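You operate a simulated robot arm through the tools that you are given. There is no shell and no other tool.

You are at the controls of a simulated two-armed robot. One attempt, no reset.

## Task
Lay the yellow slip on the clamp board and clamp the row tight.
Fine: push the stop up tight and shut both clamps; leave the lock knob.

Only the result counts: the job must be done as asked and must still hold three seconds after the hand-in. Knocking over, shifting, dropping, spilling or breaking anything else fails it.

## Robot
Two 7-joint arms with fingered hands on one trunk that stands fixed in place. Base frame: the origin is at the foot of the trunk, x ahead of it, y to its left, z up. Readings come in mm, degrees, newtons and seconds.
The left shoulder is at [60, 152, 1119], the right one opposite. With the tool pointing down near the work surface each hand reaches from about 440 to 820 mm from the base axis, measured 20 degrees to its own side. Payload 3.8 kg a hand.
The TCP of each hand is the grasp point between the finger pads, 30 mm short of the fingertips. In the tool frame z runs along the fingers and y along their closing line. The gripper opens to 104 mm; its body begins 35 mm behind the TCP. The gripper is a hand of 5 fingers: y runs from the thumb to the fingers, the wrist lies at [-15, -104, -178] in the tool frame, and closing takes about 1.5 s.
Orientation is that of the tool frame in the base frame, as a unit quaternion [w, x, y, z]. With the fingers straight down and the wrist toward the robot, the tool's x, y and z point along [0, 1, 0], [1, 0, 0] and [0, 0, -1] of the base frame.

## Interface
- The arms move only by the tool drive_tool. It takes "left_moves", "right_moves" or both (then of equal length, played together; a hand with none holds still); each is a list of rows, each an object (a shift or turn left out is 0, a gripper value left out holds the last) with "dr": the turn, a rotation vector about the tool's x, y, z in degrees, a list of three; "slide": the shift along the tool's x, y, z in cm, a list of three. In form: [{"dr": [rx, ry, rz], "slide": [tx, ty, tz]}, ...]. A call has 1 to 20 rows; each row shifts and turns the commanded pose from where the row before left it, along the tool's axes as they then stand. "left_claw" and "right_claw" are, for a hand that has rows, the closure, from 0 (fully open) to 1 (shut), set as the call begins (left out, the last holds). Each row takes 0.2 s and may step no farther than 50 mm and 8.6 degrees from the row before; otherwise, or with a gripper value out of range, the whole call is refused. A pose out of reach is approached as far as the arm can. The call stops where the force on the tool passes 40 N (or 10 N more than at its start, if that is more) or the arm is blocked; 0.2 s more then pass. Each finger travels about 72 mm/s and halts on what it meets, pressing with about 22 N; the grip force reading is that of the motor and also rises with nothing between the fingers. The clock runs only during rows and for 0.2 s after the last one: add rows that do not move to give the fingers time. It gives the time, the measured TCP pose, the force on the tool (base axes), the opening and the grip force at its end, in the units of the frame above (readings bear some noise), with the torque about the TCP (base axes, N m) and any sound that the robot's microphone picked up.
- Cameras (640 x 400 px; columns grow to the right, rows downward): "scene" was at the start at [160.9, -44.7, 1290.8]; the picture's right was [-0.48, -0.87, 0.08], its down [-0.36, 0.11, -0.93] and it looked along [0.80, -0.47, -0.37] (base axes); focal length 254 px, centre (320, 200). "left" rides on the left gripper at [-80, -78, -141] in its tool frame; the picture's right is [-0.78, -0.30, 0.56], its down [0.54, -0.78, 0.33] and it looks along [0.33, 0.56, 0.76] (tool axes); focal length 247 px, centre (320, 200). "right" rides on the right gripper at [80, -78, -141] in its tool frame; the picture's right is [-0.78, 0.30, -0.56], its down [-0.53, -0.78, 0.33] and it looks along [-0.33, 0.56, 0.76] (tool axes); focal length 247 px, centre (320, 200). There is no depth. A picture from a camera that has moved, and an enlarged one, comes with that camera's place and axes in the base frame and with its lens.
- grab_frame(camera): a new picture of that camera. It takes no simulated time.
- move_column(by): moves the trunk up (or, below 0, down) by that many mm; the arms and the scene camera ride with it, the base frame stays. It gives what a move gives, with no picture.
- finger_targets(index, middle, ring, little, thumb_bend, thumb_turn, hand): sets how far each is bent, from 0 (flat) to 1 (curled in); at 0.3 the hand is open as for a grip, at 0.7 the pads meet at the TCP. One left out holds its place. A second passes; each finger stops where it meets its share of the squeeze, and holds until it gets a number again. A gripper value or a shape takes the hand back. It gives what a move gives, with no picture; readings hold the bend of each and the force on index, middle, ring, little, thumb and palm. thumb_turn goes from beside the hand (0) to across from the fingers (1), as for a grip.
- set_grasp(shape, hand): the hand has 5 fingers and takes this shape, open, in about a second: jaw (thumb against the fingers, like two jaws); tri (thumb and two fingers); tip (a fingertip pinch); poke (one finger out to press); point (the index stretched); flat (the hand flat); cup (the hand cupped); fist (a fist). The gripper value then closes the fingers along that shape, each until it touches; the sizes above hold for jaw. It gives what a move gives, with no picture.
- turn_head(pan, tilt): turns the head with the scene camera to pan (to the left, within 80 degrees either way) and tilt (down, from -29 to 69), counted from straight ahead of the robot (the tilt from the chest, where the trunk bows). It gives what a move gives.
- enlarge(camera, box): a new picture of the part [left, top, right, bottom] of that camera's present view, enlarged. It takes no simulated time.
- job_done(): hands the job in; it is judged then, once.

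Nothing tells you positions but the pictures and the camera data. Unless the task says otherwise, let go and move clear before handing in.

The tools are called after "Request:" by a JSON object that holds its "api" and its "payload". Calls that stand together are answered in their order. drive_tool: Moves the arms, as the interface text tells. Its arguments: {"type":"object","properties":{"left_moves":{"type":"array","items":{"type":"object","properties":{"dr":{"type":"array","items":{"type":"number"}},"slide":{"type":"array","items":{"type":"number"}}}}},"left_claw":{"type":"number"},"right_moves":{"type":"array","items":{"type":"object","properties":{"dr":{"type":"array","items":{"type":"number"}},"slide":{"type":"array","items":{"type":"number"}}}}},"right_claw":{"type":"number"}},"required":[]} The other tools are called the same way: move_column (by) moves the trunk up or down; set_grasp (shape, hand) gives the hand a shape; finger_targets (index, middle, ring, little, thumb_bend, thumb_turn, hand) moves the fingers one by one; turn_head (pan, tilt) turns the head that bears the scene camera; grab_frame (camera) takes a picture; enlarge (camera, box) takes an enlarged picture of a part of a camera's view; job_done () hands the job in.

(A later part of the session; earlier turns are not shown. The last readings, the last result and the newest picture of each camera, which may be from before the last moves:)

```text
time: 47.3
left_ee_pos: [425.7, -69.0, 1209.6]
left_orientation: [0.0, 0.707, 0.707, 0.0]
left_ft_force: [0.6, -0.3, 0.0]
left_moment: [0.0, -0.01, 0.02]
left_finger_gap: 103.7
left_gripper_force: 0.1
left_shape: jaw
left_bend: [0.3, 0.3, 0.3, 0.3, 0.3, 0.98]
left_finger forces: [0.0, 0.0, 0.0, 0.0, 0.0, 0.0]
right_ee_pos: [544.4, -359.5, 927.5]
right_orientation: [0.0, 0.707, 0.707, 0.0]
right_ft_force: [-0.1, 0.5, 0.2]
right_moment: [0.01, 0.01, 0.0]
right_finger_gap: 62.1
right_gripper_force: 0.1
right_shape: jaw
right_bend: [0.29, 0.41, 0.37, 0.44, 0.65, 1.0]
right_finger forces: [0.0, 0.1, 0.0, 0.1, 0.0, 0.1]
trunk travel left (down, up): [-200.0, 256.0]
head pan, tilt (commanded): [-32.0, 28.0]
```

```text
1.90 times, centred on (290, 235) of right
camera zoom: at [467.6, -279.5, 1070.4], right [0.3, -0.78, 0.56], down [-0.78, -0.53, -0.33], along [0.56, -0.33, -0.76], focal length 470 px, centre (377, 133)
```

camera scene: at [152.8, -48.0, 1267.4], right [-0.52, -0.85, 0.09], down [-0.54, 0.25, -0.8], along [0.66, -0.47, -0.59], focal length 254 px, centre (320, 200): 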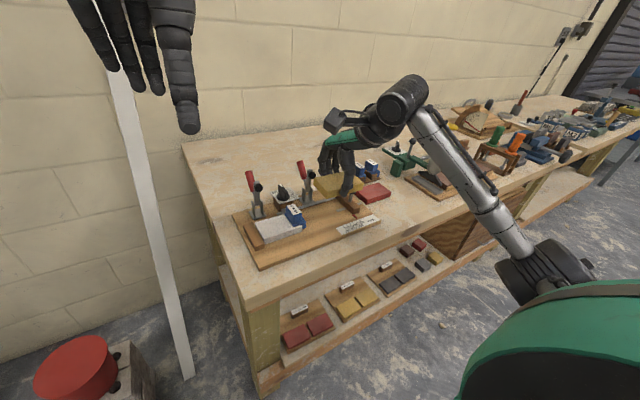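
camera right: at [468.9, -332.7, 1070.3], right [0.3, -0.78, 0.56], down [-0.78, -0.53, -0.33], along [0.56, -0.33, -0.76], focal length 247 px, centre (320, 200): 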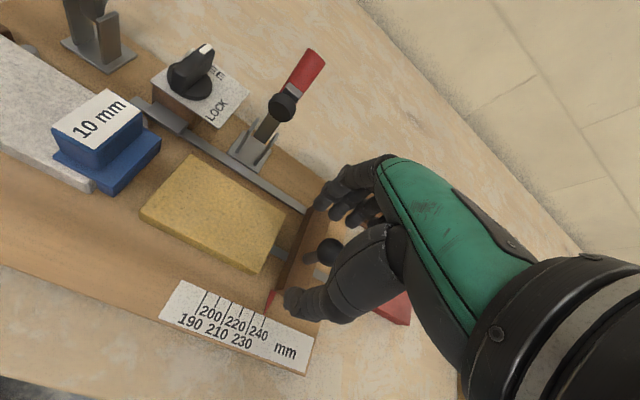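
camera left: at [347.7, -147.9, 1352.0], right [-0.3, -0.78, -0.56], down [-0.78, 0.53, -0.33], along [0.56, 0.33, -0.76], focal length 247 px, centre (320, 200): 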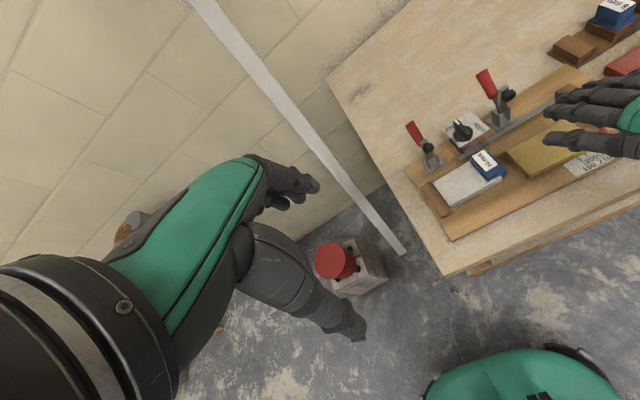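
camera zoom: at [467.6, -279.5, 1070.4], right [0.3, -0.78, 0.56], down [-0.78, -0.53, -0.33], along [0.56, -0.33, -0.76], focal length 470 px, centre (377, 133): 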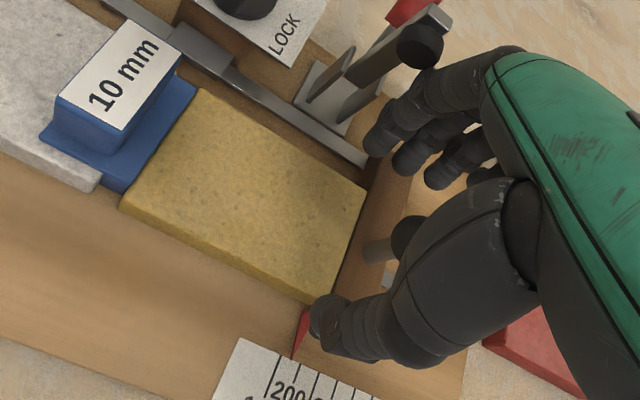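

The hand has let go of the ball. The index finger is close to the rear clamp's pad, so I'll slide the hand -y first (ball passing freely between thumb and fingers), then rise.

Request:
{"api": "drive_tool", "payload": {"right_moves": [{"slide": [-1, 0, 0]}, {"slide": [-1.5, 0, 0]}, {"slide": [-2, 0, 0]}, {"slide": [0, 0, -2]}, {"slide": [0, 0, -3]}, {"slide": [0, 0, -4]}, {"slide": [0, 0, -4]}, {}]}}

Request:
{"api": "enlarge", "payload": {"camera": "scene", "box": [230, 150, 390, 280]}}

Request:
{"api": "grab_frame", "payload": {"camera": "right"}}

Request:
{"api": "enlarge", "payload": {"camera": "left", "box": [420, 60, 600, 220]}}

```text
time: 49.1
left_ee_pos: [424.7, -68.9, 1211.3]
left_orientation: [0.001, 0.706, 0.708, 0.0]
left_ft_force: [0.3, 0.2, 0.0]
left_moment: [0.01, 0.01, 0.0]
left_finger_gap: 103.6
left_gripper_force: 0.0
left_shape: jaw
left_bend: [0.3, 0.3, 0.3, 0.3, 0.3, 0.98]
left_finger forces: [0.0, 0.0, 0.0, 0.0, 0.0, 0.0]
right_ee_pos: [545.0, -406.1, 1060.6]
right_orientation: [0.0, 0.708, 0.706, -0.001]
right_ft_force: [-0.6, 0.9, 0.2]
right_moment: [-0.02, -0.04, 0.02]
right_finger_gap: 62.0
right_gripper_force: 0.1
right_shape: jaw
right_bend: [0.29, 0.41, 0.37, 0.44, 0.65, 1.0]
right_finger forces: [0.1, 0.1, 0.1, 0.1, 0.1, 0.1]
trunk travel left (down, up): [-200.0, 256.0]
head pan, tilt (commanded): [-32.0, 28.0]
```

```text
3.08 times, centred on (310, 215) of scene
camera zoom: at [152.6, -48.1, 1267.3], right [-0.52, -0.85, 0.09], down [-0.54, 0.25, -0.8], along [0.66, -0.47, -0.59], focal length 780 px, centre (351, 154)
```

zoom: 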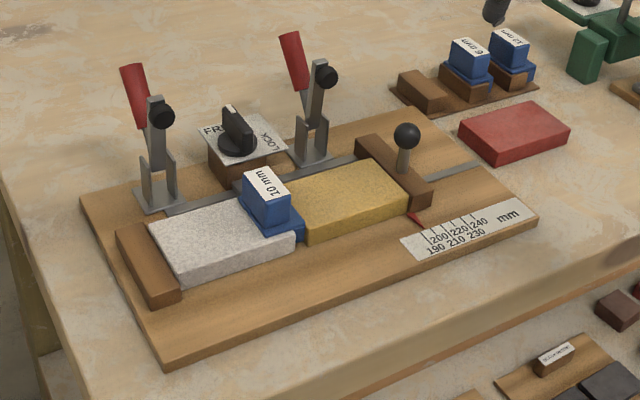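

```text
taken
camera right: at [468.0, -326.0, 1202.8], right [0.3, -0.78, 0.56], down [-0.78, -0.53, -0.33], along [0.55, -0.33, -0.76], focal length 247 px, centre (320, 200)
```

right: 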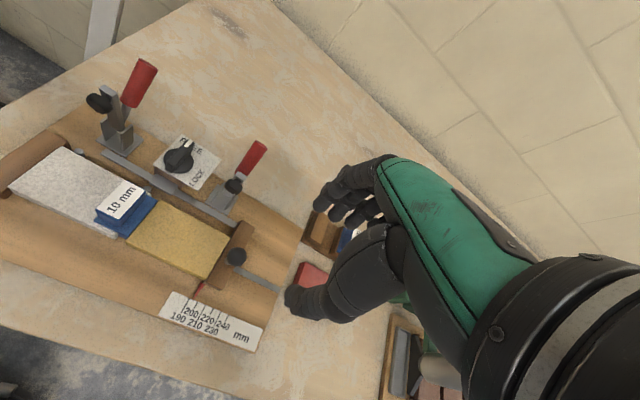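

```text
2.50 times, centred on (510, 140) of left
camera zoom: at [347.9, -148.3, 1351.9], right [-0.3, -0.78, -0.56], down [-0.78, 0.53, -0.33], along [0.56, 0.33, -0.76], focal length 617 px, centre (-155, 350)
```

zoom: 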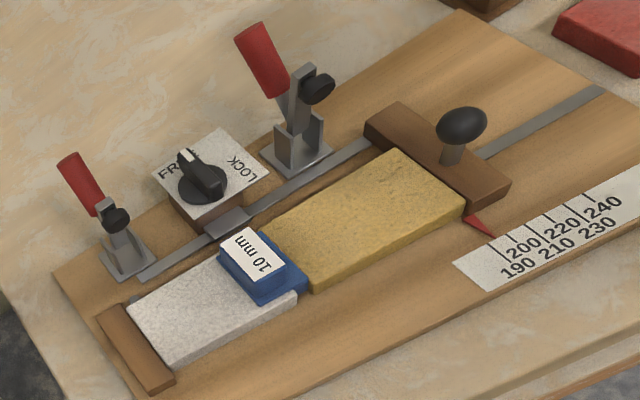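

The row is set: fence, white block, spacer, slip and stop all touch, and the knob still points to FREE. Now for the clamps; I'll measure the rear clamp's handle precisely from two views.

Request:
{"api": "enlarge", "payload": {"camera": "right", "box": [190, 120, 290, 220]}}

Request:
{"api": "enlarge", "payload": {"camera": "left", "box": [490, 50, 570, 140]}}

Request:
{"api": "enlarge", "payload": {"camera": "scene", "box": [270, 160, 350, 220]}}

Request:
{"api": "enlarge", "payload": {"camera": "right", "box": [60, 40, 180, 170]}}

```text
4.00 times, centred on (240, 170) of right
camera zoom: at [468.0, -326.0, 1202.8], right [0.3, -0.78, 0.56], down [-0.78, -0.53, -0.33], along [0.55, -0.33, -0.76], focal length 988 px, centre (640, 320)
```

zoom: 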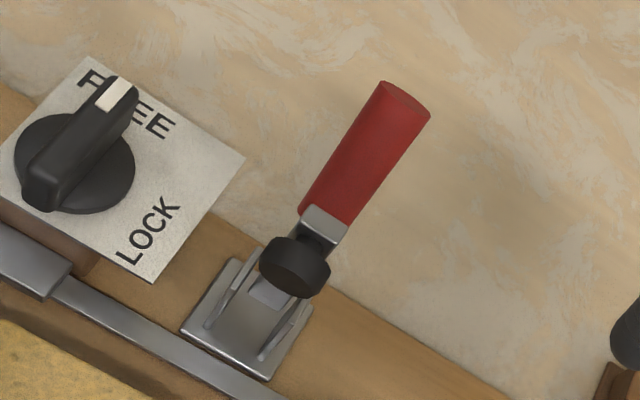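

```text
4.44 times, centred on (530, 95) of left
camera zoom: at [347.9, -148.3, 1351.9], right [-0.3, -0.78, -0.56], down [-0.78, 0.53, -0.33], along [0.56, 0.33, -0.76], focal length 1098 px, centre (-613, 667)
```

zoom: 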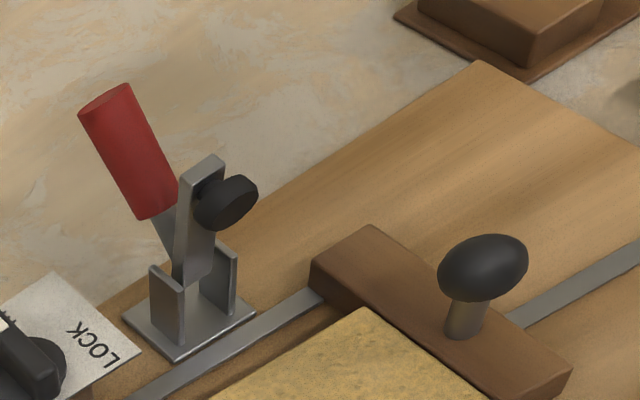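

```text
6.67 times, centred on (310, 190) of scene
camera zoom: at [152.6, -48.1, 1267.3], right [-0.52, -0.85, 0.09], down [-0.54, 0.25, -0.8], along [0.66, -0.47, -0.59], focal length 1690 px, centre (387, 267)
```

zoom: 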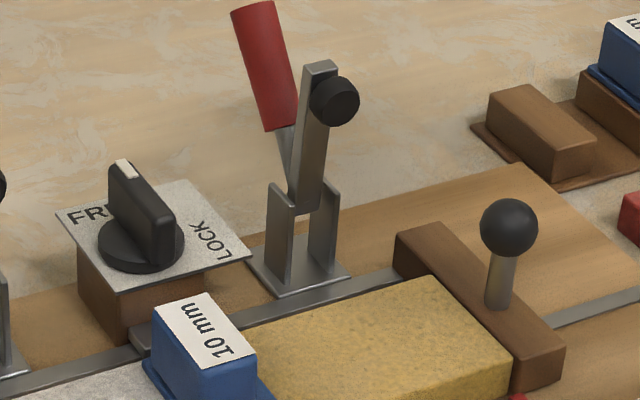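

```text
3.08 times, centred on (120, 105) of right
camera zoom: at [468.0, -326.0, 1202.8], right [0.3, -0.78, 0.56], down [-0.78, -0.53, -0.33], along [0.55, -0.33, -0.76], focal length 760 px, centre (935, 492)
```

zoom: 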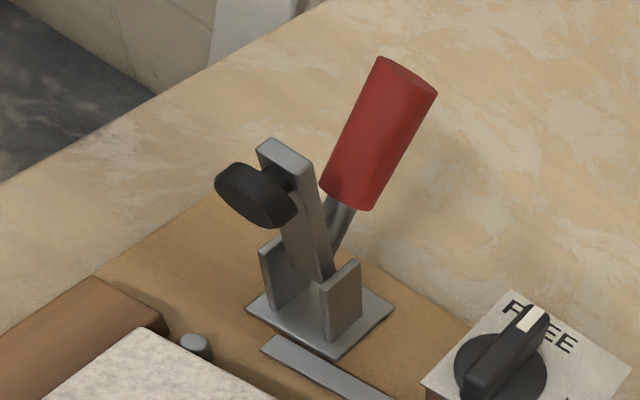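

The clamp 2 handle top is at about (665,-335,958), its pivot near (622,884), and the pad near (601,950). I'll shape the right hand as a hook: fingers bent down, thumb folded aside so it stays clear of the pad.

Request:
{"api": "finger_targets", "payload": {"hand": "right", "index": 0.45, "middle": 0.45, "ring": 0.45, "little": 0.45, "thumb_bend": 0.0, "thumb_turn": 0.0}}

Request:
{"api": "grab_frame", "payload": {"camera": "scene"}}

Request:
{"api": "grab_frame", "payload": {"camera": "right"}}

Request:
{"api": "enlarge", "payload": {"camera": "left", "box": [460, 0, 640, 150]}}

```text
time: 50.1
left_ee_pos: [425.6, -69.8, 1209.5]
left_orientation: [0.0, 0.706, 0.708, 0.0]
left_ft_force: [0.4, 0.9, 0.0]
left_moment: [0.0, -0.01, 0.0]
left_finger_gap: 103.9
left_gripper_force: 0.0
left_shape: jaw
left_bend: [0.3, 0.3, 0.3, 0.3, 0.3, 0.98]
left_finger forces: [0.0, 0.1, 0.0, 0.0, 0.0, 0.1]
right_ee_pos: [545.4, -405.1, 1060.7]
right_orientation: [0.0, 0.707, 0.707, 0.0]
right_ft_force: [-0.2, 0.7, -0.5]
right_moment: [-0.02, 0.0, -0.03]
right_finger_gap: 148.9
right_gripper_force: 0.0
right_shape: fingers
right_bend: [0.45, 0.45, 0.45, 0.45, 0.0, 0.0]
right_finger forces: [0.0, 0.0, 0.1, 0.0, 0.0, 0.0]
trunk travel left (down, up): [-200.0, 256.0]
head pan, tilt (commanded): [-32.0, 28.0]
```

```text
taken
camera scene: at [152.6, -47.8, 1267.4], right [-0.52, -0.85, 0.09], down [-0.54, 0.25, -0.8], along [0.66, -0.47, -0.59], focal length 254 px, centre (320, 200)
```

scene: 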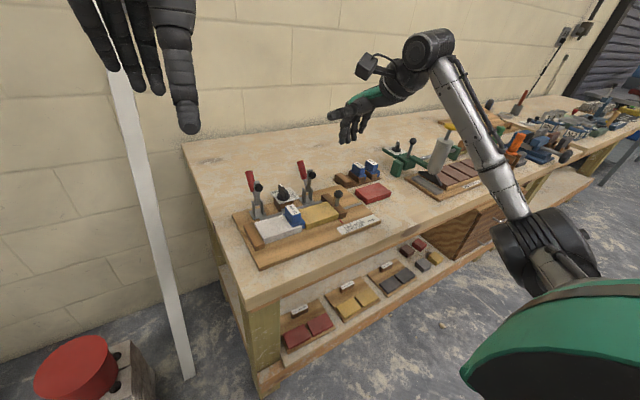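

```text
taken
camera right: at [467.9, -325.6, 1202.7], right [0.3, -0.78, 0.56], down [-0.78, -0.53, -0.33], along [0.56, -0.33, -0.76], focal length 247 px, centre (320, 200)
```

right: 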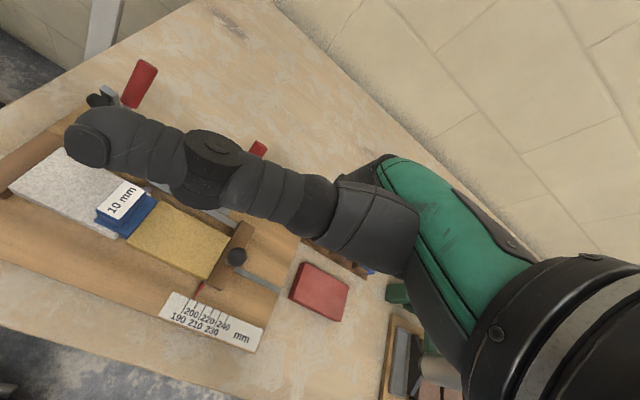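

```text
2.67 times, centred on (550, 75) of left
camera zoom: at [347.8, -148.0, 1352.0], right [-0.3, -0.78, -0.56], down [-0.78, 0.53, -0.33], along [0.56, 0.33, -0.76], focal length 659 px, centre (-293, 533)
```

zoom: 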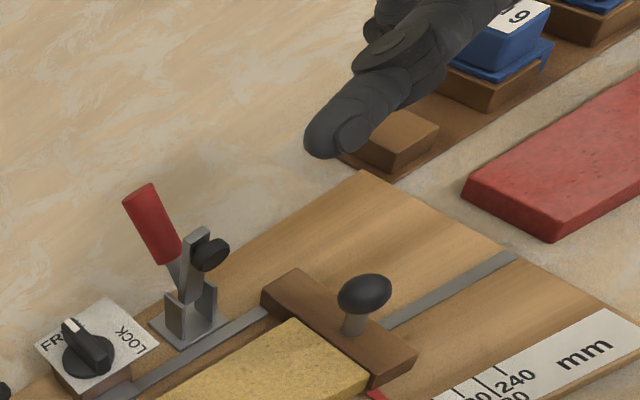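

The thumb sticks out sideways, which would be awkward near the knob. I'll bend it so it lies along the hand, as in the flat shape.

Request:
{"api": "finger_targets", "payload": {"hand": "right", "thumb_bend": 0.45, "thumb_turn": 0.0}}

Request:
{"api": "enlarge", "payload": {"camera": "scene", "box": [290, 30, 450, 200]}}

Request:
{"api": "grab_frame", "payload": {"camera": "right"}}

Request:
{"api": "enlarge", "payload": {"camera": "left", "box": [460, 0, 640, 150]}}

```text
time: 51.1
left_ee_pos: [425.6, -69.8, 1210.6]
left_orientation: [0.0, 0.706, 0.708, 0.0]
left_ft_force: [0.0, -0.3, 0.3]
left_moment: [0.01, 0.01, 0.01]
left_finger_gap: 103.3
left_gripper_force: 0.0
left_shape: jaw
left_bend: [0.3, 0.3, 0.3, 0.3, 0.3, 0.98]
left_finger forces: [0.0, 0.1, 0.0, 0.1, 0.0, 0.1]
right_ee_pos: [545.8, -405.6, 1061.5]
right_orientation: [0.0, 0.707, 0.707, 0.0]
right_ft_force: [0.2, 0.5, 0.7]
right_moment: [-0.01, 0.01, 0.01]
right_finger_gap: 121.4
right_gripper_force: 0.0
right_shape: fingers
right_bend: [0.45, 0.45, 0.45, 0.45, 0.45, 0.0]
right_finger forces: [0.0, 0.0, 0.1, 0.0, 0.0, 0.1]
trunk travel left (down, up): [-200.0, 256.0]
head pan, tilt (commanded): [-32.0, 28.0]
```

```text
2.35 times, centred on (370, 115) of scene
camera zoom: at [152.6, -47.8, 1267.4], right [-0.52, -0.85, 0.09], down [-0.54, 0.25, -0.8], along [0.66, -0.47, -0.59], focal length 596 px, centre (202, 400)
```

zoom: 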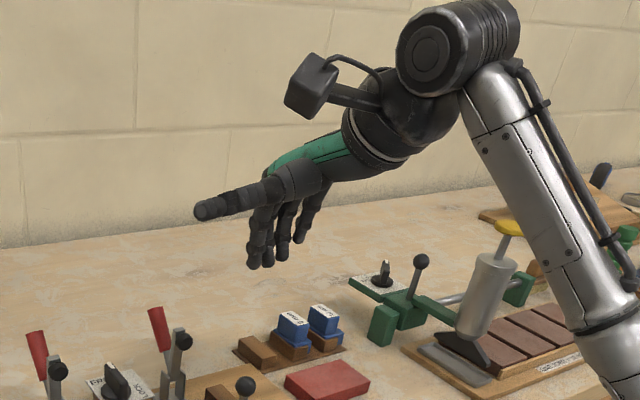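

```text
taken
camera right: at [467.9, -325.6, 1202.7], right [0.3, -0.78, 0.56], down [-0.78, -0.53, -0.33], along [0.56, -0.33, -0.76], focal length 247 px, centre (320, 200)
```

right: 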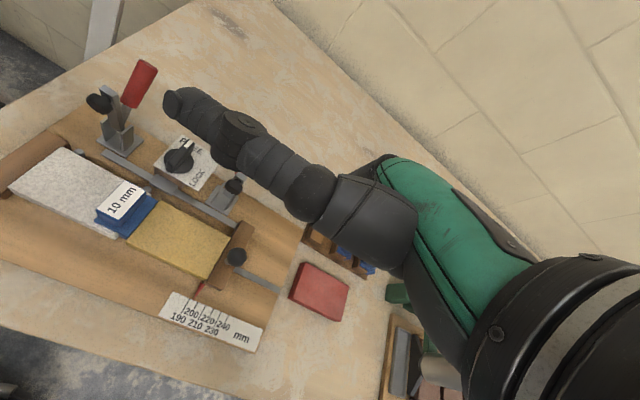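

```text
2.67 times, centred on (550, 75) of left
camera zoom: at [347.9, -148.0, 1352.0], right [-0.3, -0.78, -0.56], down [-0.78, 0.53, -0.33], along [0.56, 0.33, -0.76], focal length 659 px, centre (-293, 533)
```

zoom: 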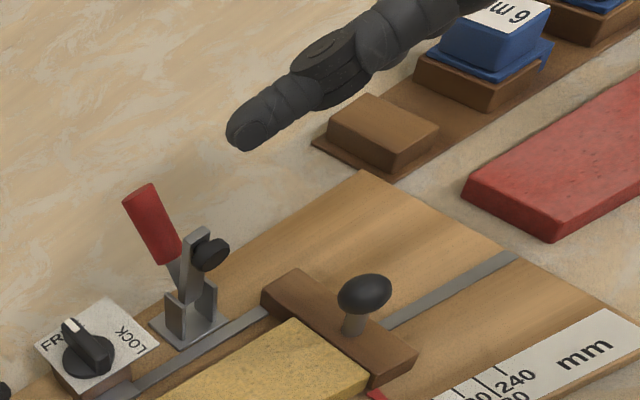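

The fingers now hang down as a hook and the thumb stays well above the bench items. I'll move over and behind the rear clamp's handle, still high, and check.

Request:
{"api": "drive_tool", "payload": {"right_moves": [{"slide": [2.0, 2.85, 0]}, {"slide": [2.0, 2.85, 0]}, {"slide": [2.0, 2.85, 0]}, {"slide": [2.0, 2.85, 0]}, {"slide": [0, 0, 2]}, {"slide": [0, 0, 2]}, {}]}}

Request:
{"api": "enlarge", "payload": {"camera": "scene", "box": [230, 80, 410, 240]}}

Request:
{"api": "grab_frame", "payload": {"camera": "right"}}

Request:
{"api": "enlarge", "payload": {"camera": "left", "box": [440, 0, 620, 150]}}

```text
time: 52.7
left_ee_pos: [425.8, -68.6, 1210.8]
left_orientation: [0.0, 0.707, 0.707, 0.0]
left_ft_force: [0.0, -0.6, 0.5]
left_moment: [0.01, -0.01, 0.03]
left_finger_gap: 103.8
left_gripper_force: 0.0
left_shape: jaw
left_bend: [0.3, 0.3, 0.3, 0.3, 0.3, 0.98]
left_finger forces: [0.0, 0.0, 0.0, 0.1, 0.0, 0.1]
right_ee_pos: [657.7, -324.4, 1018.8]
right_orientation: [0.0, 0.707, 0.707, 0.001]
right_ft_force: [-0.3, -0.9, -0.3]
right_moment: [0.0, -0.05, 0.0]
right_finger_gap: 120.9
right_gripper_force: 0.0
right_shape: fingers
right_bend: [0.45, 0.45, 0.45, 0.45, 0.45, 0.0]
right_finger forces: [0.1, 0.0, 0.0, 0.1, 0.0, 0.0]
trunk travel left (down, up): [-200.0, 256.0]
head pan, tilt (commanded): [-32.0, 28.0]
```

```text
2.50 times, centred on (320, 160) of scene
camera zoom: at [152.6, -47.4, 1267.4], right [-0.52, -0.85, 0.09], down [-0.54, 0.25, -0.8], along [0.66, -0.47, -0.59], focal length 634 px, centre (320, 300)
```

zoom: 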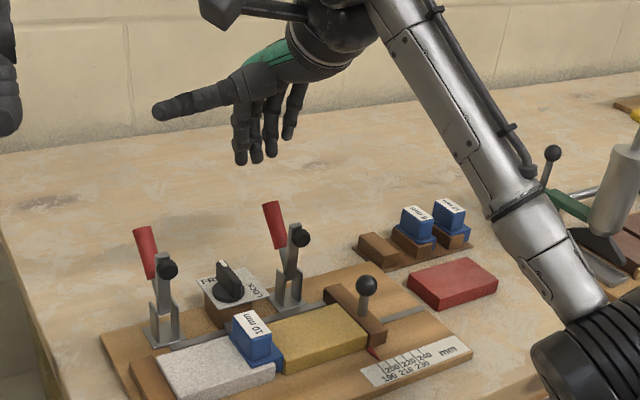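

```text
taken
camera right: at [580.8, -244.7, 1162.2], right [0.3, -0.78, 0.56], down [-0.78, -0.54, -0.33], along [0.56, -0.33, -0.76], focal length 247 px, centre (320, 200)
```

right: 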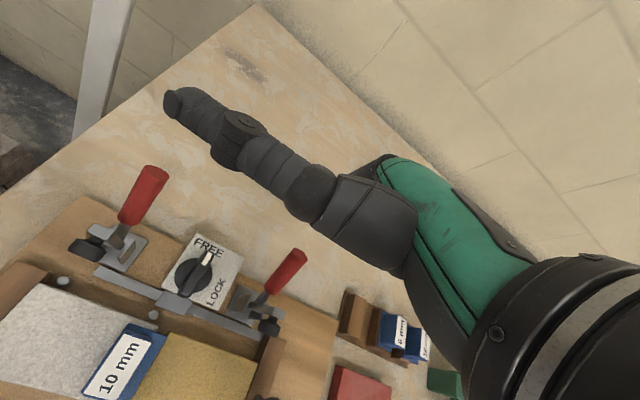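

```text
2.67 times, centred on (530, 75) of left
camera zoom: at [347.9, -147.5, 1352.1], right [-0.3, -0.78, -0.56], down [-0.78, 0.53, -0.33], along [0.55, 0.33, -0.76], focal length 659 px, centre (-240, 533)
```

zoom: 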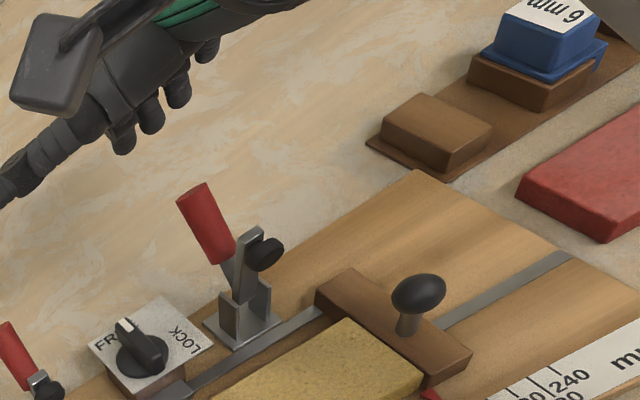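

The fingertips are about 30 mm ahead of the TCP and 33 mm below it. I'll shift 8 mm further back and lower behind the handle.

Request:
{"api": "drive_tool", "payload": {"right_moves": [{"slide": [0, 1.0, 0]}, {"slide": [0, 0, 2]}, {"slide": [0, 0, 2]}, {"slide": [0, 0, 1.5]}, {"slide": [0, 0, 1.2]}, {}]}}

Request:
{"api": "enlarge", "payload": {"camera": "scene", "box": [250, 120, 350, 220]}}

Request:
{"api": "grab_frame", "payload": {"camera": "right"}}

Request:
{"api": "enlarge", "payload": {"camera": "left", "box": [440, 30, 580, 150]}}

```text
time: 54.1
left_ee_pos: [426.2, -69.9, 1210.2]
left_orientation: [0.0, 0.706, 0.708, -0.001]
left_ft_force: [-0.2, 0.5, 0.6]
left_moment: [0.01, 0.03, -0.03]
left_finger_gap: 103.7
left_gripper_force: 0.1
left_shape: jaw
left_bend: [0.3, 0.3, 0.3, 0.3, 0.3, 0.98]
left_finger forces: [0.1, 0.0, 0.1, 0.1, 0.1, 0.1]
right_ee_pos: [669.9, -324.5, 954.4]
right_orientation: [0.0, 0.707, 0.707, 0.0]
right_ft_force: [-1.1, 0.7, -0.4]
right_moment: [-0.05, -0.01, -0.04]
right_finger_gap: 121.1
right_gripper_force: 0.0
right_shape: fingers
right_bend: [0.45, 0.45, 0.45, 0.45, 0.45, 0.0]
right_finger forces: [0.0, 0.0, 0.0, 0.0, 0.0, 0.0]
trunk travel left (down, up): [-200.0, 256.0]
head pan, tilt (commanded): [-32.0, 28.0]
```

```text
4.00 times, centred on (300, 170) of scene
camera zoom: at [152.6, -47.7, 1267.4], right [-0.52, -0.85, 0.09], down [-0.54, 0.25, -0.8], along [0.66, -0.47, -0.59], focal length 1014 px, centre (400, 320)
```

zoom: 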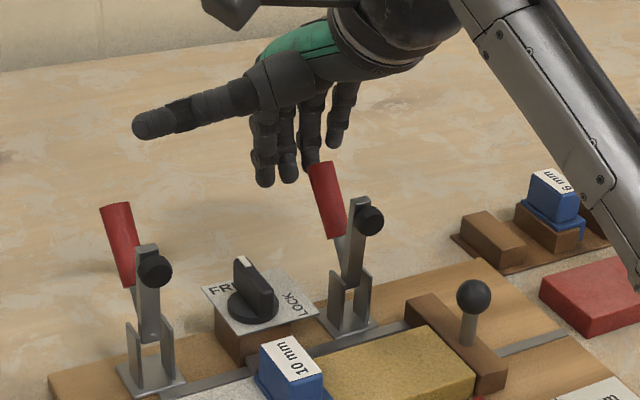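

```text
taken
camera right: at [592.1, -245.2, 1096.4], right [0.3, -0.78, 0.56], down [-0.78, -0.53, -0.33], along [0.56, -0.33, -0.76], focal length 247 px, centre (320, 200)
```

right: 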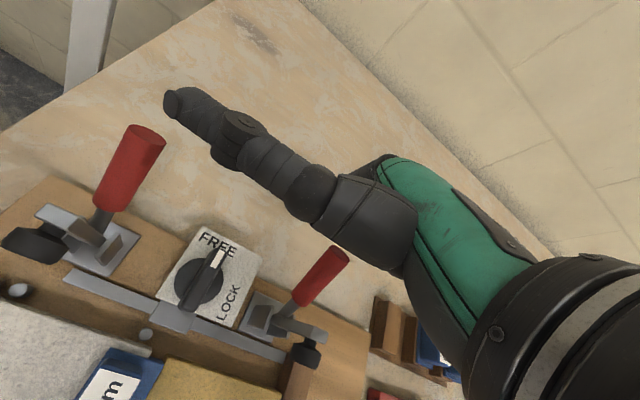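

```text
3.33 times, centred on (510, 90) of left
camera zoom: at [347.8, -147.9, 1352.0], right [-0.3, -0.78, -0.56], down [-0.78, 0.53, -0.33], along [0.56, 0.33, -0.76], focal length 823 px, centre (-313, 567)
```

zoom: 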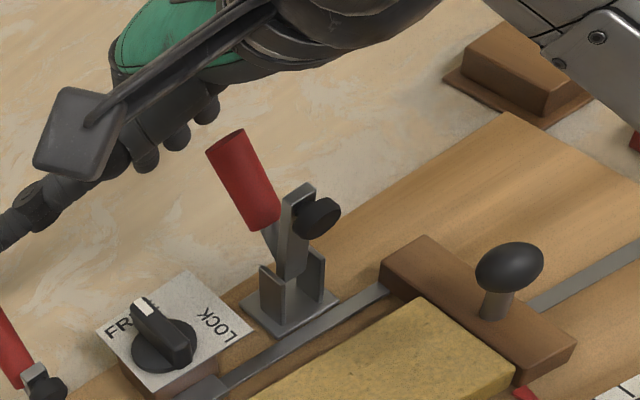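

The middle finger is in line with the handle (y≈-335) and about 25 mm behind it. I'll pull toward the robot in small steps and watch for contact.

Request:
{"api": "drive_tool", "payload": {"right_moves": [{"slide": [0, -0.6, 0]}, {"slide": [0, -0.6, 0]}, {"slide": [0, -0.6, 0]}, {"slide": [0, -0.6, 0]}, {}]}}

Request:
{"api": "enlarge", "payload": {"camera": "scene", "box": [250, 120, 350, 220]}}

Request:
{"api": "enlarge", "payload": {"camera": "left", "box": [440, 30, 580, 150]}}

```text
time: 55.3
left_ee_pos: [425.5, -69.6, 1211.2]
left_orientation: [0.0, 0.707, 0.708, 0.0]
left_ft_force: [-0.8, -0.3, 0.1]
left_moment: [0.02, 0.02, 0.01]
left_finger_gap: 103.4
left_gripper_force: 0.1
left_shape: jaw
left_bend: [0.3, 0.3, 0.3, 0.3, 0.3, 0.98]
left_finger forces: [0.1, 0.1, 0.0, 0.0, 0.0, 0.0]
right_ee_pos: [645.7, -326.2, 952.9]
right_orientation: [0.0, 0.707, 0.707, -0.001]
right_ft_force: [-0.6, -0.2, -0.2]
right_moment: [-0.01, 0.02, 0.02]
right_finger_gap: 121.4
right_gripper_force: 0.2
right_shape: fingers
right_bend: [0.45, 0.45, 0.45, 0.45, 0.45, 0.0]
right_finger forces: [0.1, 0.0, 0.0, 0.0, 0.0, 0.1]
trunk travel left (down, up): [-200.0, 256.0]
head pan, tilt (commanded): [-32.0, 28.0]
```

```text
4.00 times, centred on (300, 170) of scene
camera zoom: at [152.7, -47.7, 1267.4], right [-0.52, -0.85, 0.09], down [-0.54, 0.25, -0.8], along [0.66, -0.47, -0.59], focal length 1014 px, centre (400, 320)
```

zoom: 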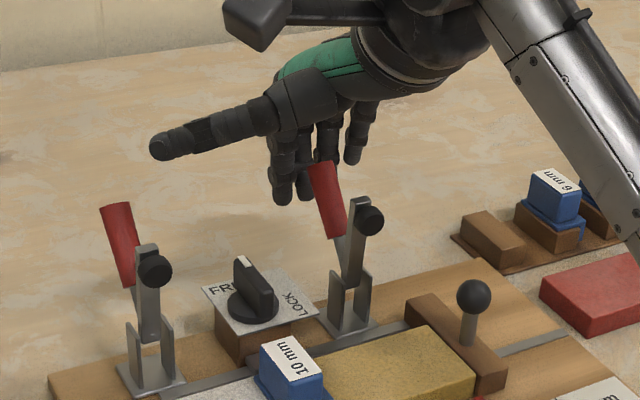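

```text
3.33 times, centred on (510, 90) of left
camera zoom: at [348.0, -147.9, 1352.0], right [-0.3, -0.78, -0.56], down [-0.78, 0.53, -0.33], along [0.55, 0.33, -0.76], focal length 823 px, centre (-313, 567)
```

zoom: 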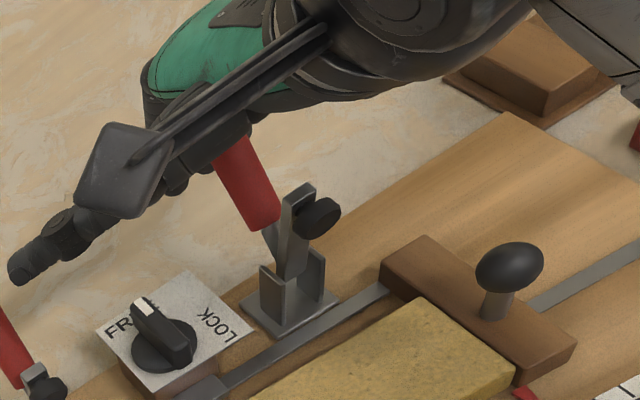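

The fingers are close behind the handle now. I'll keep pulling.

Request:
{"api": "drive_tool", "payload": {"right_moves": [{"slide": [0, -0.5, 0]}, {"slide": [0, -0.5, 0]}, {"slide": [0, -0.5, 0]}, {}]}}

Request:
{"api": "enlarge", "payload": {"camera": "scene", "box": [250, 120, 350, 220]}}

```text
time: 56.3
left_ee_pos: [425.3, -70.1, 1210.2]
left_orientation: [0.0, 0.707, 0.707, 0.0]
left_ft_force: [-0.3, -0.5, 0.5]
left_moment: [-0.01, -0.01, -0.01]
left_finger_gap: 103.6
left_gripper_force: 0.0
left_shape: jaw
left_bend: [0.3, 0.3, 0.3, 0.3, 0.3, 0.98]
left_finger forces: [0.1, 0.0, 0.1, 0.0, 0.0, 0.0]
right_ee_pos: [629.4, -325.3, 952.8]
right_orientation: [-0.001, 0.707, 0.707, -0.001]
right_ft_force: [-0.2, -0.2, -0.3]
right_moment: [0.0, 0.03, 0.0]
right_finger_gap: 121.4
right_gripper_force: 0.0
right_shape: fingers
right_bend: [0.45, 0.45, 0.45, 0.45, 0.45, 0.0]
right_finger forces: [0.0, 0.1, 0.0, 0.0, 0.0, 0.0]
trunk travel left (down, up): [-200.0, 256.0]
head pan, tilt (commanded): [-32.0, 28.0]
```

```text
4.00 times, centred on (300, 170) of scene
camera zoom: at [152.7, -47.8, 1267.4], right [-0.52, -0.85, 0.09], down [-0.54, 0.25, -0.8], along [0.66, -0.47, -0.59], focal length 1014 px, centre (400, 320)
```

zoom: 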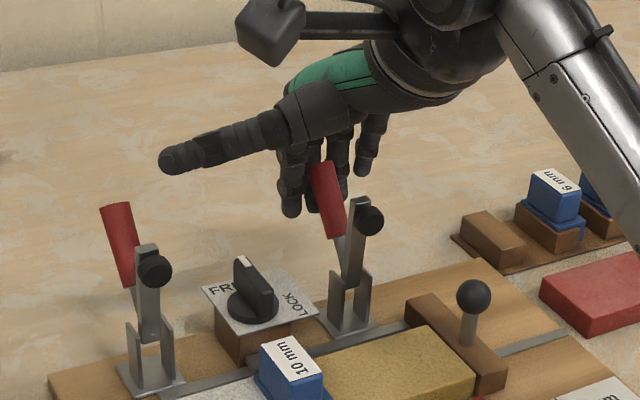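

Still no contact force, so the fingers must be a little further back than estimated. I'll continue.

Request:
{"api": "drive_tool", "payload": {"right_moves": [{"slide": [0, -0.5, 0]}, {"slide": [0, -0.5, 0]}, {"slide": [0, -0.5, 0]}, {}]}}

Request:
{"api": "enlarge", "payload": {"camera": "scene", "box": [250, 120, 350, 220]}}

Request:
{"api": "enlarge", "payload": {"camera": "left", "box": [440, 30, 580, 150]}}

```text
time: 57.3
left_ee_pos: [429.0, -68.6, 1209.7]
left_orientation: [-0.001, 0.706, 0.708, -0.002]
left_ft_force: [0.1, -0.7, -0.6]
left_moment: [0.0, -0.01, 0.0]
left_finger_gap: 103.4
left_gripper_force: 0.0
left_shape: jaw
left_bend: [0.3, 0.3, 0.3, 0.3, 0.3, 0.98]
left_finger forces: [0.0, 0.1, 0.0, 0.1, 0.0, 0.1]
right_ee_pos: [618.3, -324.9, 950.4]
right_orientation: [0.0, 0.707, 0.707, 0.0]
right_ft_force: [15.5, -0.9, 1.5]
right_moment: [-0.01, 0.02, 0.15]
right_finger_gap: 121.1
right_gripper_force: 7.1
right_shape: fingers
right_bend: [0.45, 0.37, 0.45, 0.45, 0.45, 0.0]
right_finger forces: [0.0, 14.6, 0.0, 0.1, 0.1, 0.1]
trunk travel left (down, up): [-200.0, 256.0]
head pan, tilt (commanded): [-32.0, 28.0]
```

```text
4.00 times, centred on (300, 170) of scene
camera zoom: at [155.3, -47.6, 1267.1], right [-0.52, -0.85, 0.09], down [-0.55, 0.25, -0.8], along [0.66, -0.47, -0.59], focal length 1014 px, centre (400, 320)
```

zoom: 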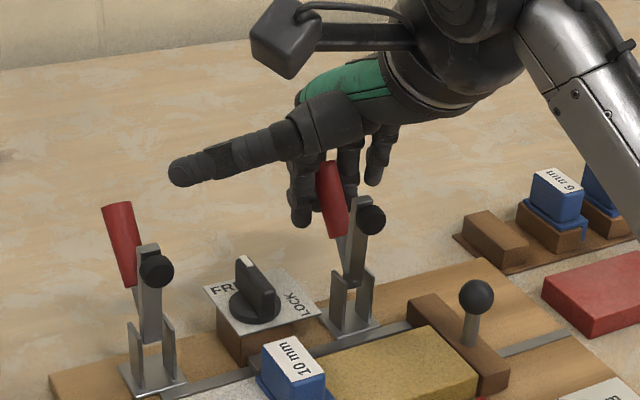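

```text
3.33 times, centred on (510, 90) of left
camera zoom: at [350.8, -147.7, 1351.3], right [-0.3, -0.78, -0.56], down [-0.78, 0.53, -0.33], along [0.55, 0.33, -0.76], focal length 823 px, centre (-313, 567)
```

zoom: 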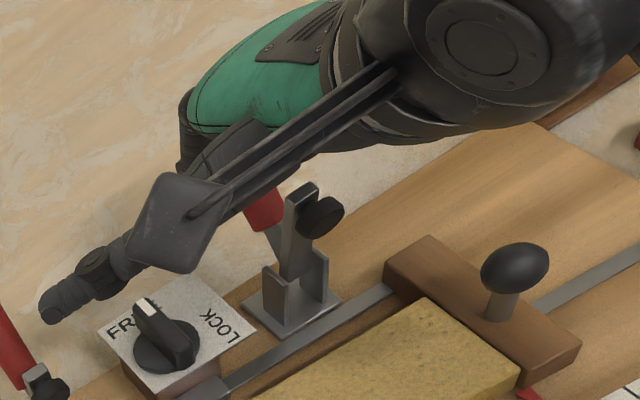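

The middle finger now presses the handle at about 15 N, but the handle hasn't swung yet. I'll pull slightly more to see whether it gives.

Request:
{"api": "drive_tool", "payload": {"right_moves": [{"slide": [0, -0.4, 0]}, {"slide": [0, -0.4, 0]}, {}]}}

Request:
{"api": "enlarge", "payload": {"camera": "scene", "box": [250, 120, 350, 220]}}

```text
time: 58.1
left_ee_pos: [430.6, -68.2, 1208.1]
left_orientation: [-0.002, 0.707, 0.707, -0.002]
left_ft_force: [-0.2, 0.0, 0.3]
left_moment: [-0.01, -0.02, 0.01]
left_finger_gap: 103.7
left_gripper_force: 0.1
left_shape: jaw
left_bend: [0.3, 0.3, 0.3, 0.3, 0.3, 0.98]
left_finger forces: [0.0, 0.0, 0.0, 0.1, 0.1, 0.0]
right_ee_pos: [611.8, -325.1, 949.3]
right_orientation: [-0.001, 0.707, 0.707, -0.001]
right_ft_force: [27.8, -1.2, 0.7]
right_moment: [-0.01, 0.2, 0.24]
right_finger_gap: 121.1
right_gripper_force: 13.6
right_shape: fingers
right_bend: [0.45, 0.28, 0.45, 0.45, 0.45, 0.0]
right_finger forces: [0.0, 27.2, 0.1, 0.0, 0.0, 0.1]
trunk travel left (down, up): [-200.0, 256.0]
head pan, tilt (commanded): [-32.0, 28.0]
```

```text
4.00 times, centred on (300, 170) of scene
camera zoom: at [157.7, -47.9, 1266.7], right [-0.52, -0.85, 0.09], down [-0.55, 0.25, -0.8], along [0.65, -0.47, -0.59], focal length 1014 px, centre (400, 320)
```

zoom: 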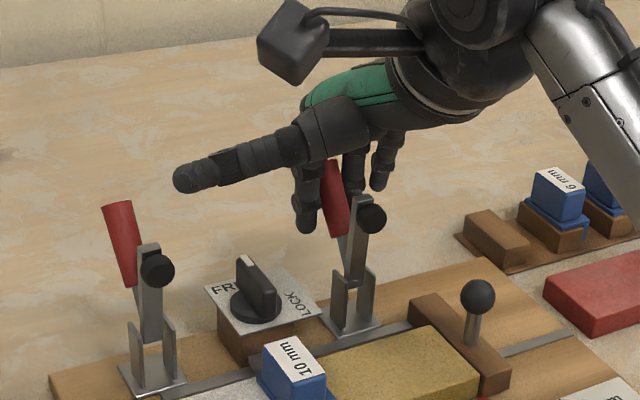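

At 28 N toward the robot the handle doesn't budge, so it seems to be at its open stop that way. The clamp probably shuts by pushing the handle back and down while the arm swings forward. I'll back off before trying that.

Request:
{"api": "drive_tool", "payload": {"right_moves": [{"slide": [0, 0.8, 0]}, {"slide": [0, 0.8, 0]}, {"slide": [0, 0.8, 0]}, {"slide": [0, 0, -2.5]}, {"slide": [0, 0, -3]}, {"slide": [0, 0, -3]}, {}]}}

Request:
{"api": "enlarge", "payload": {"camera": "scene", "box": [230, 140, 350, 240]}}

Request:
{"api": "enlarge", "payload": {"camera": "left", "box": [430, 50, 600, 210]}}

Request:
{"api": "enlarge", "payload": {"camera": "right", "box": [0, 200, 400, 400]}}

```text
time: 59.7
left_ee_pos: [426.0, -68.7, 1210.0]
left_orientation: [-0.001, 0.706, 0.708, -0.001]
left_ft_force: [0.0, 0.3, -0.1]
left_moment: [-0.01, 0.0, 0.0]
left_finger_gap: 103.5
left_gripper_force: 0.1
left_shape: jaw
left_bend: [0.3, 0.3, 0.3, 0.3, 0.3, 0.98]
left_finger forces: [0.1, 0.0, 0.0, 0.1, 0.1, 0.0]
right_ee_pos: [632.6, -323.8, 1037.7]
right_orientation: [0.0, 0.707, 0.707, -0.001]
right_ft_force: [0.3, 0.5, -0.8]
right_moment: [0.01, 0.0, 0.0]
right_finger_gap: 121.1
right_gripper_force: 0.0
right_shape: fingers
right_bend: [0.45, 0.45, 0.45, 0.45, 0.45, 0.0]
right_finger forces: [0.1, 0.0, 0.1, 0.1, 0.1, 0.1]
trunk travel left (down, up): [-200.0, 256.0]
head pan, tilt (commanded): [-32.0, 28.0]
```

```text
4.00 times, centred on (290, 190) of scene
camera zoom: at [153.0, -48.1, 1267.3], right [-0.52, -0.85, 0.09], down [-0.54, 0.25, -0.8], along [0.66, -0.47, -0.59], focal length 1014 px, centre (440, 240)
```

zoom: 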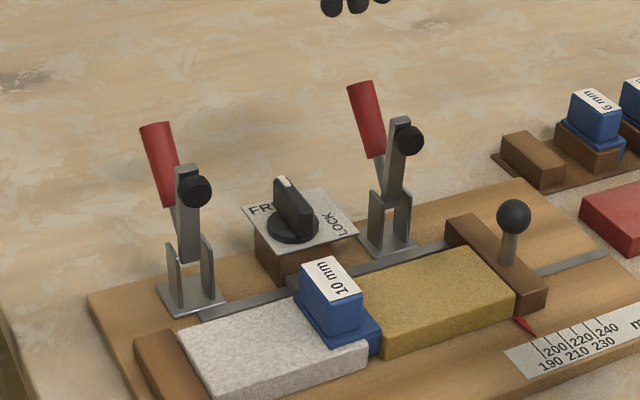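

```text
2.50 times, centred on (515, 130) of left
camera zoom: at [348.3, -148.3, 1351.8], right [-0.3, -0.78, -0.56], down [-0.78, 0.53, -0.33], along [0.55, 0.33, -0.76], focal length 617 px, centre (-168, 375)
```

zoom: 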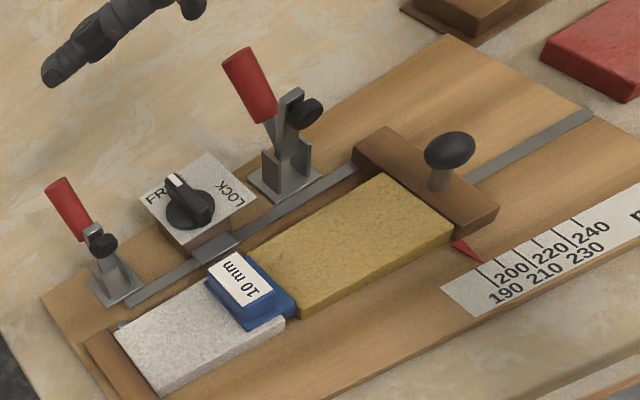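

```text
1.60 times, centred on (200, 300) of right
camera zoom: at [554.9, -244.0, 1179.3], right [0.3, -0.78, 0.56], down [-0.78, -0.53, -0.33], along [0.55, -0.33, -0.76], focal length 395 px, centre (512, 40)
```

zoom: 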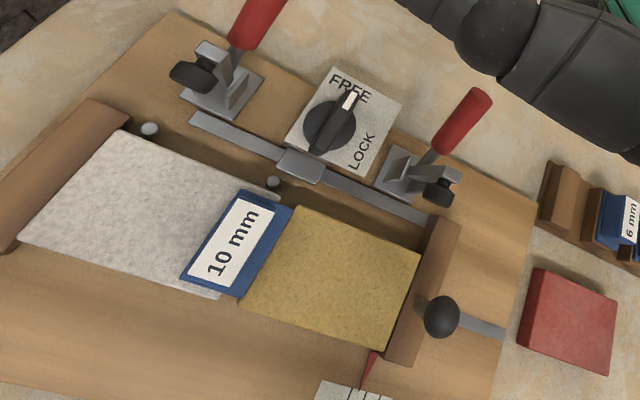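

Nothing moved, which fits the handle being at its open stop. I'll try a fist shape so I can press the handle down from above with a firm surface.

Request:
{"api": "set_grasp", "payload": {"hand": "right", "shape": "fist"}}

Request:
{"api": "drive_tool", "payload": {"right_moves": [{}, {}, {}, {}], "right_claw": 1.0}}

Request:
{"api": "enlarge", "payload": {"camera": "scene", "box": [250, 70, 400, 210]}}

Request:
{"api": "enlarge", "payload": {"camera": "left", "box": [430, 0, 620, 150]}}

Request:
{"api": "grab_frame", "payload": {"camera": "right"}}

```text
time: 60.6
left_ee_pos: [425.4, -69.1, 1210.2]
left_orientation: [-0.001, 0.706, 0.708, 0.001]
left_ft_force: [-0.6, 0.1, -0.2]
left_moment: [0.0, 0.0, 0.0]
left_finger_gap: 103.3
left_gripper_force: 0.0
left_shape: jaw
left_bend: [0.3, 0.3, 0.3, 0.3, 0.3, 0.98]
left_finger forces: [0.0, 0.0, 0.1, 0.0, 0.0, 0.1]
right_ee_pos: [632.5, -323.3, 1036.8]
right_orientation: [0.0, 0.707, 0.708, 0.0]
right_ft_force: [-1.0, -0.4, 0.0]
right_moment: [0.0, -0.02, 0.0]
right_finger_gap: 0.1
right_gripper_force: 0.0
right_shape: fist
right_bend: [1.0, 1.0, 1.0, 1.0, 0.86, 0.85]
right_finger forces: [0.0, 0.0, 0.0, 0.0, 0.0, 0.0]
trunk travel left (down, up): [-200.0, 256.0]
head pan, tilt (commanded): [-32.0, 28.0]
```

```text
time: 61.6
left_ee_pos: [426.4, -68.6, 1211.1]
left_orientation: [0.0, 0.707, 0.708, -0.001]
left_ft_force: [0.2, -0.3, -0.3]
left_moment: [0.0, 0.0, 0.02]
left_finger_gap: 103.7
left_gripper_force: 0.0
left_shape: jaw
left_bend: [0.3, 0.3, 0.3, 0.3, 0.3, 0.98]
left_finger forces: [0.1, 0.0, 0.0, 0.0, 0.1, 0.1]
right_ee_pos: [631.0, -323.6, 1036.4]
right_orientation: [0.0, 0.708, 0.707, 0.0]
right_ft_force: [-0.3, 0.0, 0.4]
right_moment: [-0.01, 0.0, 0.02]
right_finger_gap: 0.0
right_gripper_force: 0.0
right_shape: fist
right_bend: [1.0, 1.0, 1.0, 1.0, 0.86, 0.85]
right_finger forces: [0.0, 0.0, 0.0, 0.1, 0.1, 0.0]
trunk travel left (down, up): [-200.0, 256.0]
head pan, tilt (commanded): [-32.0, 28.0]
```

```text
2.86 times, centred on (325, 140) of scene
camera zoom: at [152.6, -47.8, 1267.4], right [-0.52, -0.85, 0.09], down [-0.54, 0.25, -0.8], along [0.66, -0.47, -0.59], focal length 724 px, centre (306, 371)
```

zoom: 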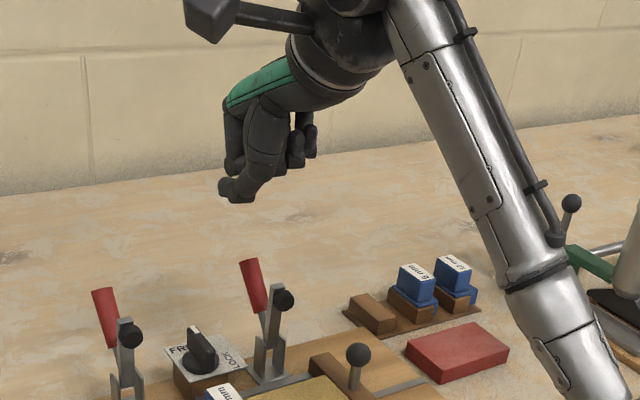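

```text
2.67 times, centred on (525, 75) of left
camera zoom: at [347.9, -147.9, 1352.0], right [-0.3, -0.78, -0.56], down [-0.78, 0.53, -0.33], along [0.56, 0.33, -0.76], focal length 659 px, centre (-227, 533)
```

zoom: 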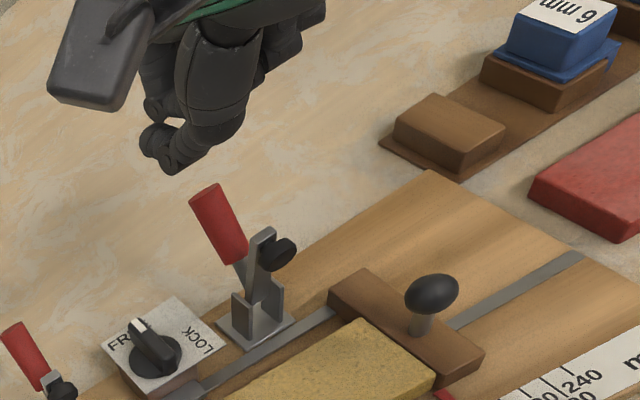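

```text
taken
camera right: at [554.4, -243.8, 1179.3], right [0.3, -0.78, 0.56], down [-0.78, -0.53, -0.33], along [0.56, -0.33, -0.76], focal length 247 px, centre (320, 200)
```

right: 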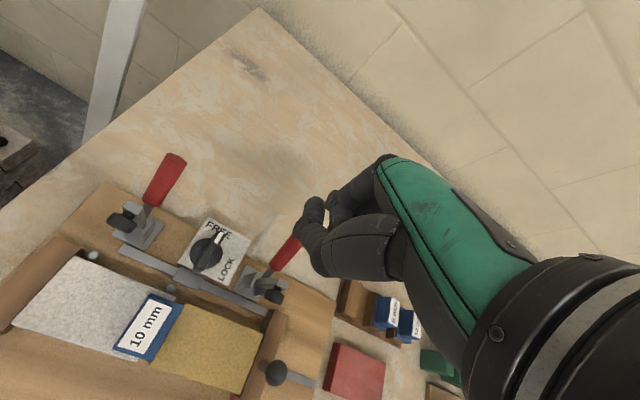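

The fist's thumb sticks out awkwardly. A flat hand points its fingers forward and down, which suits pushing the handle back and down with the fingertips, so I'll set that and measure where the tips are.

Request:
{"api": "drive_tool", "payload": {"right_moves": [{"slide": [0, -2.5, -1]}, {"slide": [0, -2.5, -1]}, {"slide": [0, -2.5, 0]}, {"slide": [0, -2.5, 0]}, {}]}}

Request:
{"api": "set_grasp", "payload": {"hand": "right", "shape": "flat"}}

Request:
{"api": "grab_frame", "payload": {"camera": "scene"}}

Request:
{"api": "enlarge", "payload": {"camera": "scene", "box": [250, 70, 400, 210]}}

Request:
{"api": "enlarge", "payload": {"camera": "left", "box": [430, 0, 640, 180]}}

Request:
{"api": "grab_frame", "payload": {"camera": "right"}}

```text
time: 62.8
left_ee_pos: [427.3, -69.3, 1210.2]
left_orientation: [-0.001, 0.706, 0.708, 0.0]
left_ft_force: [0.4, -0.6, 0.2]
left_moment: [0.02, -0.01, -0.02]
left_finger_gap: 103.5
left_gripper_force: 0.1
left_shape: jaw
left_bend: [0.3, 0.3, 0.3, 0.3, 0.3, 0.98]
left_finger forces: [0.1, 0.0, 0.1, 0.1, 0.0, 0.1]
right_ee_pos: [530.9, -325.2, 1057.2]
right_orientation: [-0.001, 0.707, 0.707, -0.001]
right_ft_force: [-0.3, -0.4, -0.2]
right_moment: [0.02, 0.01, -0.03]
right_finger_gap: 0.2
right_gripper_force: 0.1
right_shape: fist
right_bend: [1.0, 1.0, 1.0, 1.0, 0.86, 0.85]
right_finger forces: [0.0, 0.0, 0.1, 0.0, 0.0, 0.0]
trunk travel left (down, up): [-200.0, 256.0]
head pan, tilt (commanded): [-32.0, 28.0]
```

```text
time: 63.7
left_ee_pos: [425.8, -69.8, 1210.4]
left_orientation: [0.001, 0.707, 0.707, 0.0]
left_ft_force: [-0.5, -0.2, 0.5]
left_moment: [-0.03, -0.04, 0.01]
left_finger_gap: 103.7
left_gripper_force: 0.2
left_shape: jaw
left_bend: [0.3, 0.3, 0.3, 0.3, 0.3, 0.98]
left_finger forces: [0.1, 0.0, 0.0, 0.1, 0.1, 0.0]
right_ee_pos: [532.1, -324.9, 1056.7]
right_orientation: [0.0, 0.708, 0.707, 0.0]
right_ft_force: [1.2, -0.3, -0.7]
right_moment: [-0.03, -0.01, -0.03]
right_finger_gap: 96.0
right_gripper_force: 0.1
right_shape: flat
right_bend: [0.0, 0.0, 0.0, 0.0, 0.4, 0.0]
right_finger forces: [0.0, 0.0, 0.0, 0.0, 0.1, 0.0]
trunk travel left (down, up): [-200.0, 256.0]
head pan, tilt (commanded): [-32.0, 28.0]
```

```text
taken
camera scene: at [152.5, -47.8, 1267.4], right [-0.52, -0.85, 0.09], down [-0.54, 0.25, -0.8], along [0.66, -0.47, -0.59], focal length 254 px, centre (320, 200)
```

scene: 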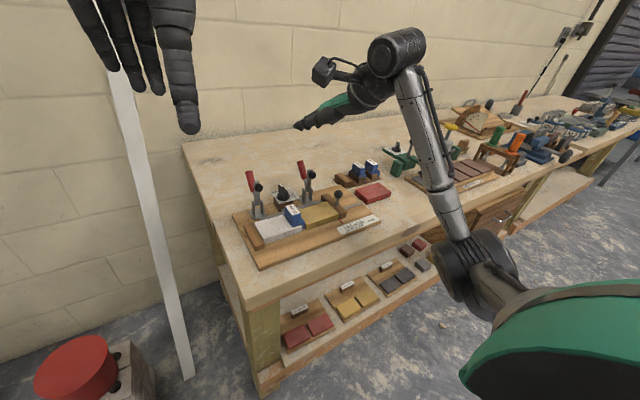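

```text
2.86 times, centred on (325, 140) of scene
camera zoom: at [152.5, -47.8, 1267.4], right [-0.52, -0.85, 0.09], down [-0.54, 0.25, -0.8], along [0.66, -0.47, -0.59], focal length 724 px, centre (306, 371)
```

zoom: 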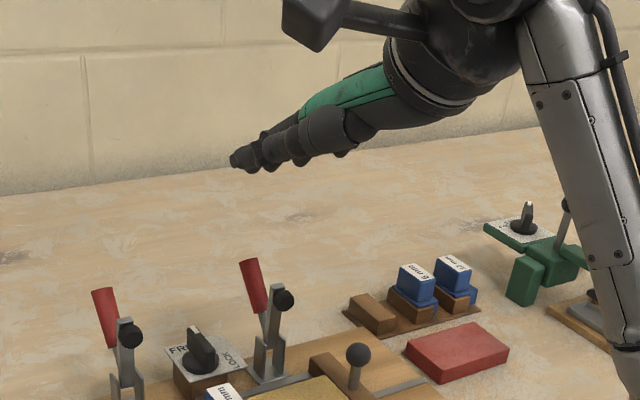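

```text
2.22 times, centred on (535, 90) of left
camera zoom: at [347.8, -147.9, 1352.0], right [-0.3, -0.78, -0.56], down [-0.78, 0.53, -0.33], along [0.56, 0.33, -0.76], focal length 549 px, centre (-158, 444)
```

zoom: 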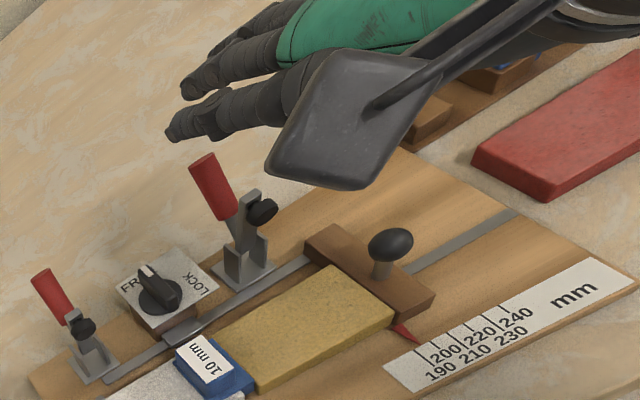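

```text
taken
camera right: at [453.8, -245.3, 1199.1], right [0.3, -0.78, 0.56], down [-0.78, -0.53, -0.33], along [0.56, -0.33, -0.76], focal length 247 px, centre (320, 200)
```

right: 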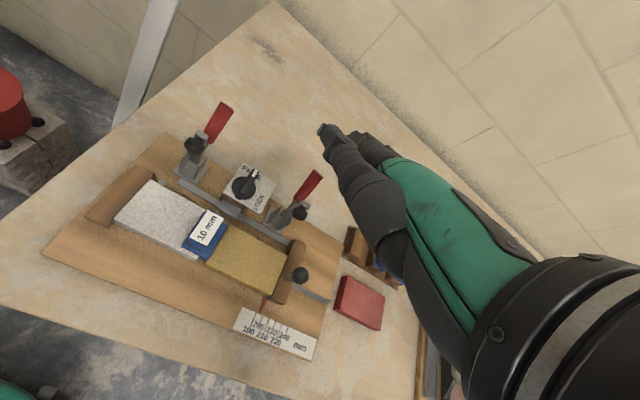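

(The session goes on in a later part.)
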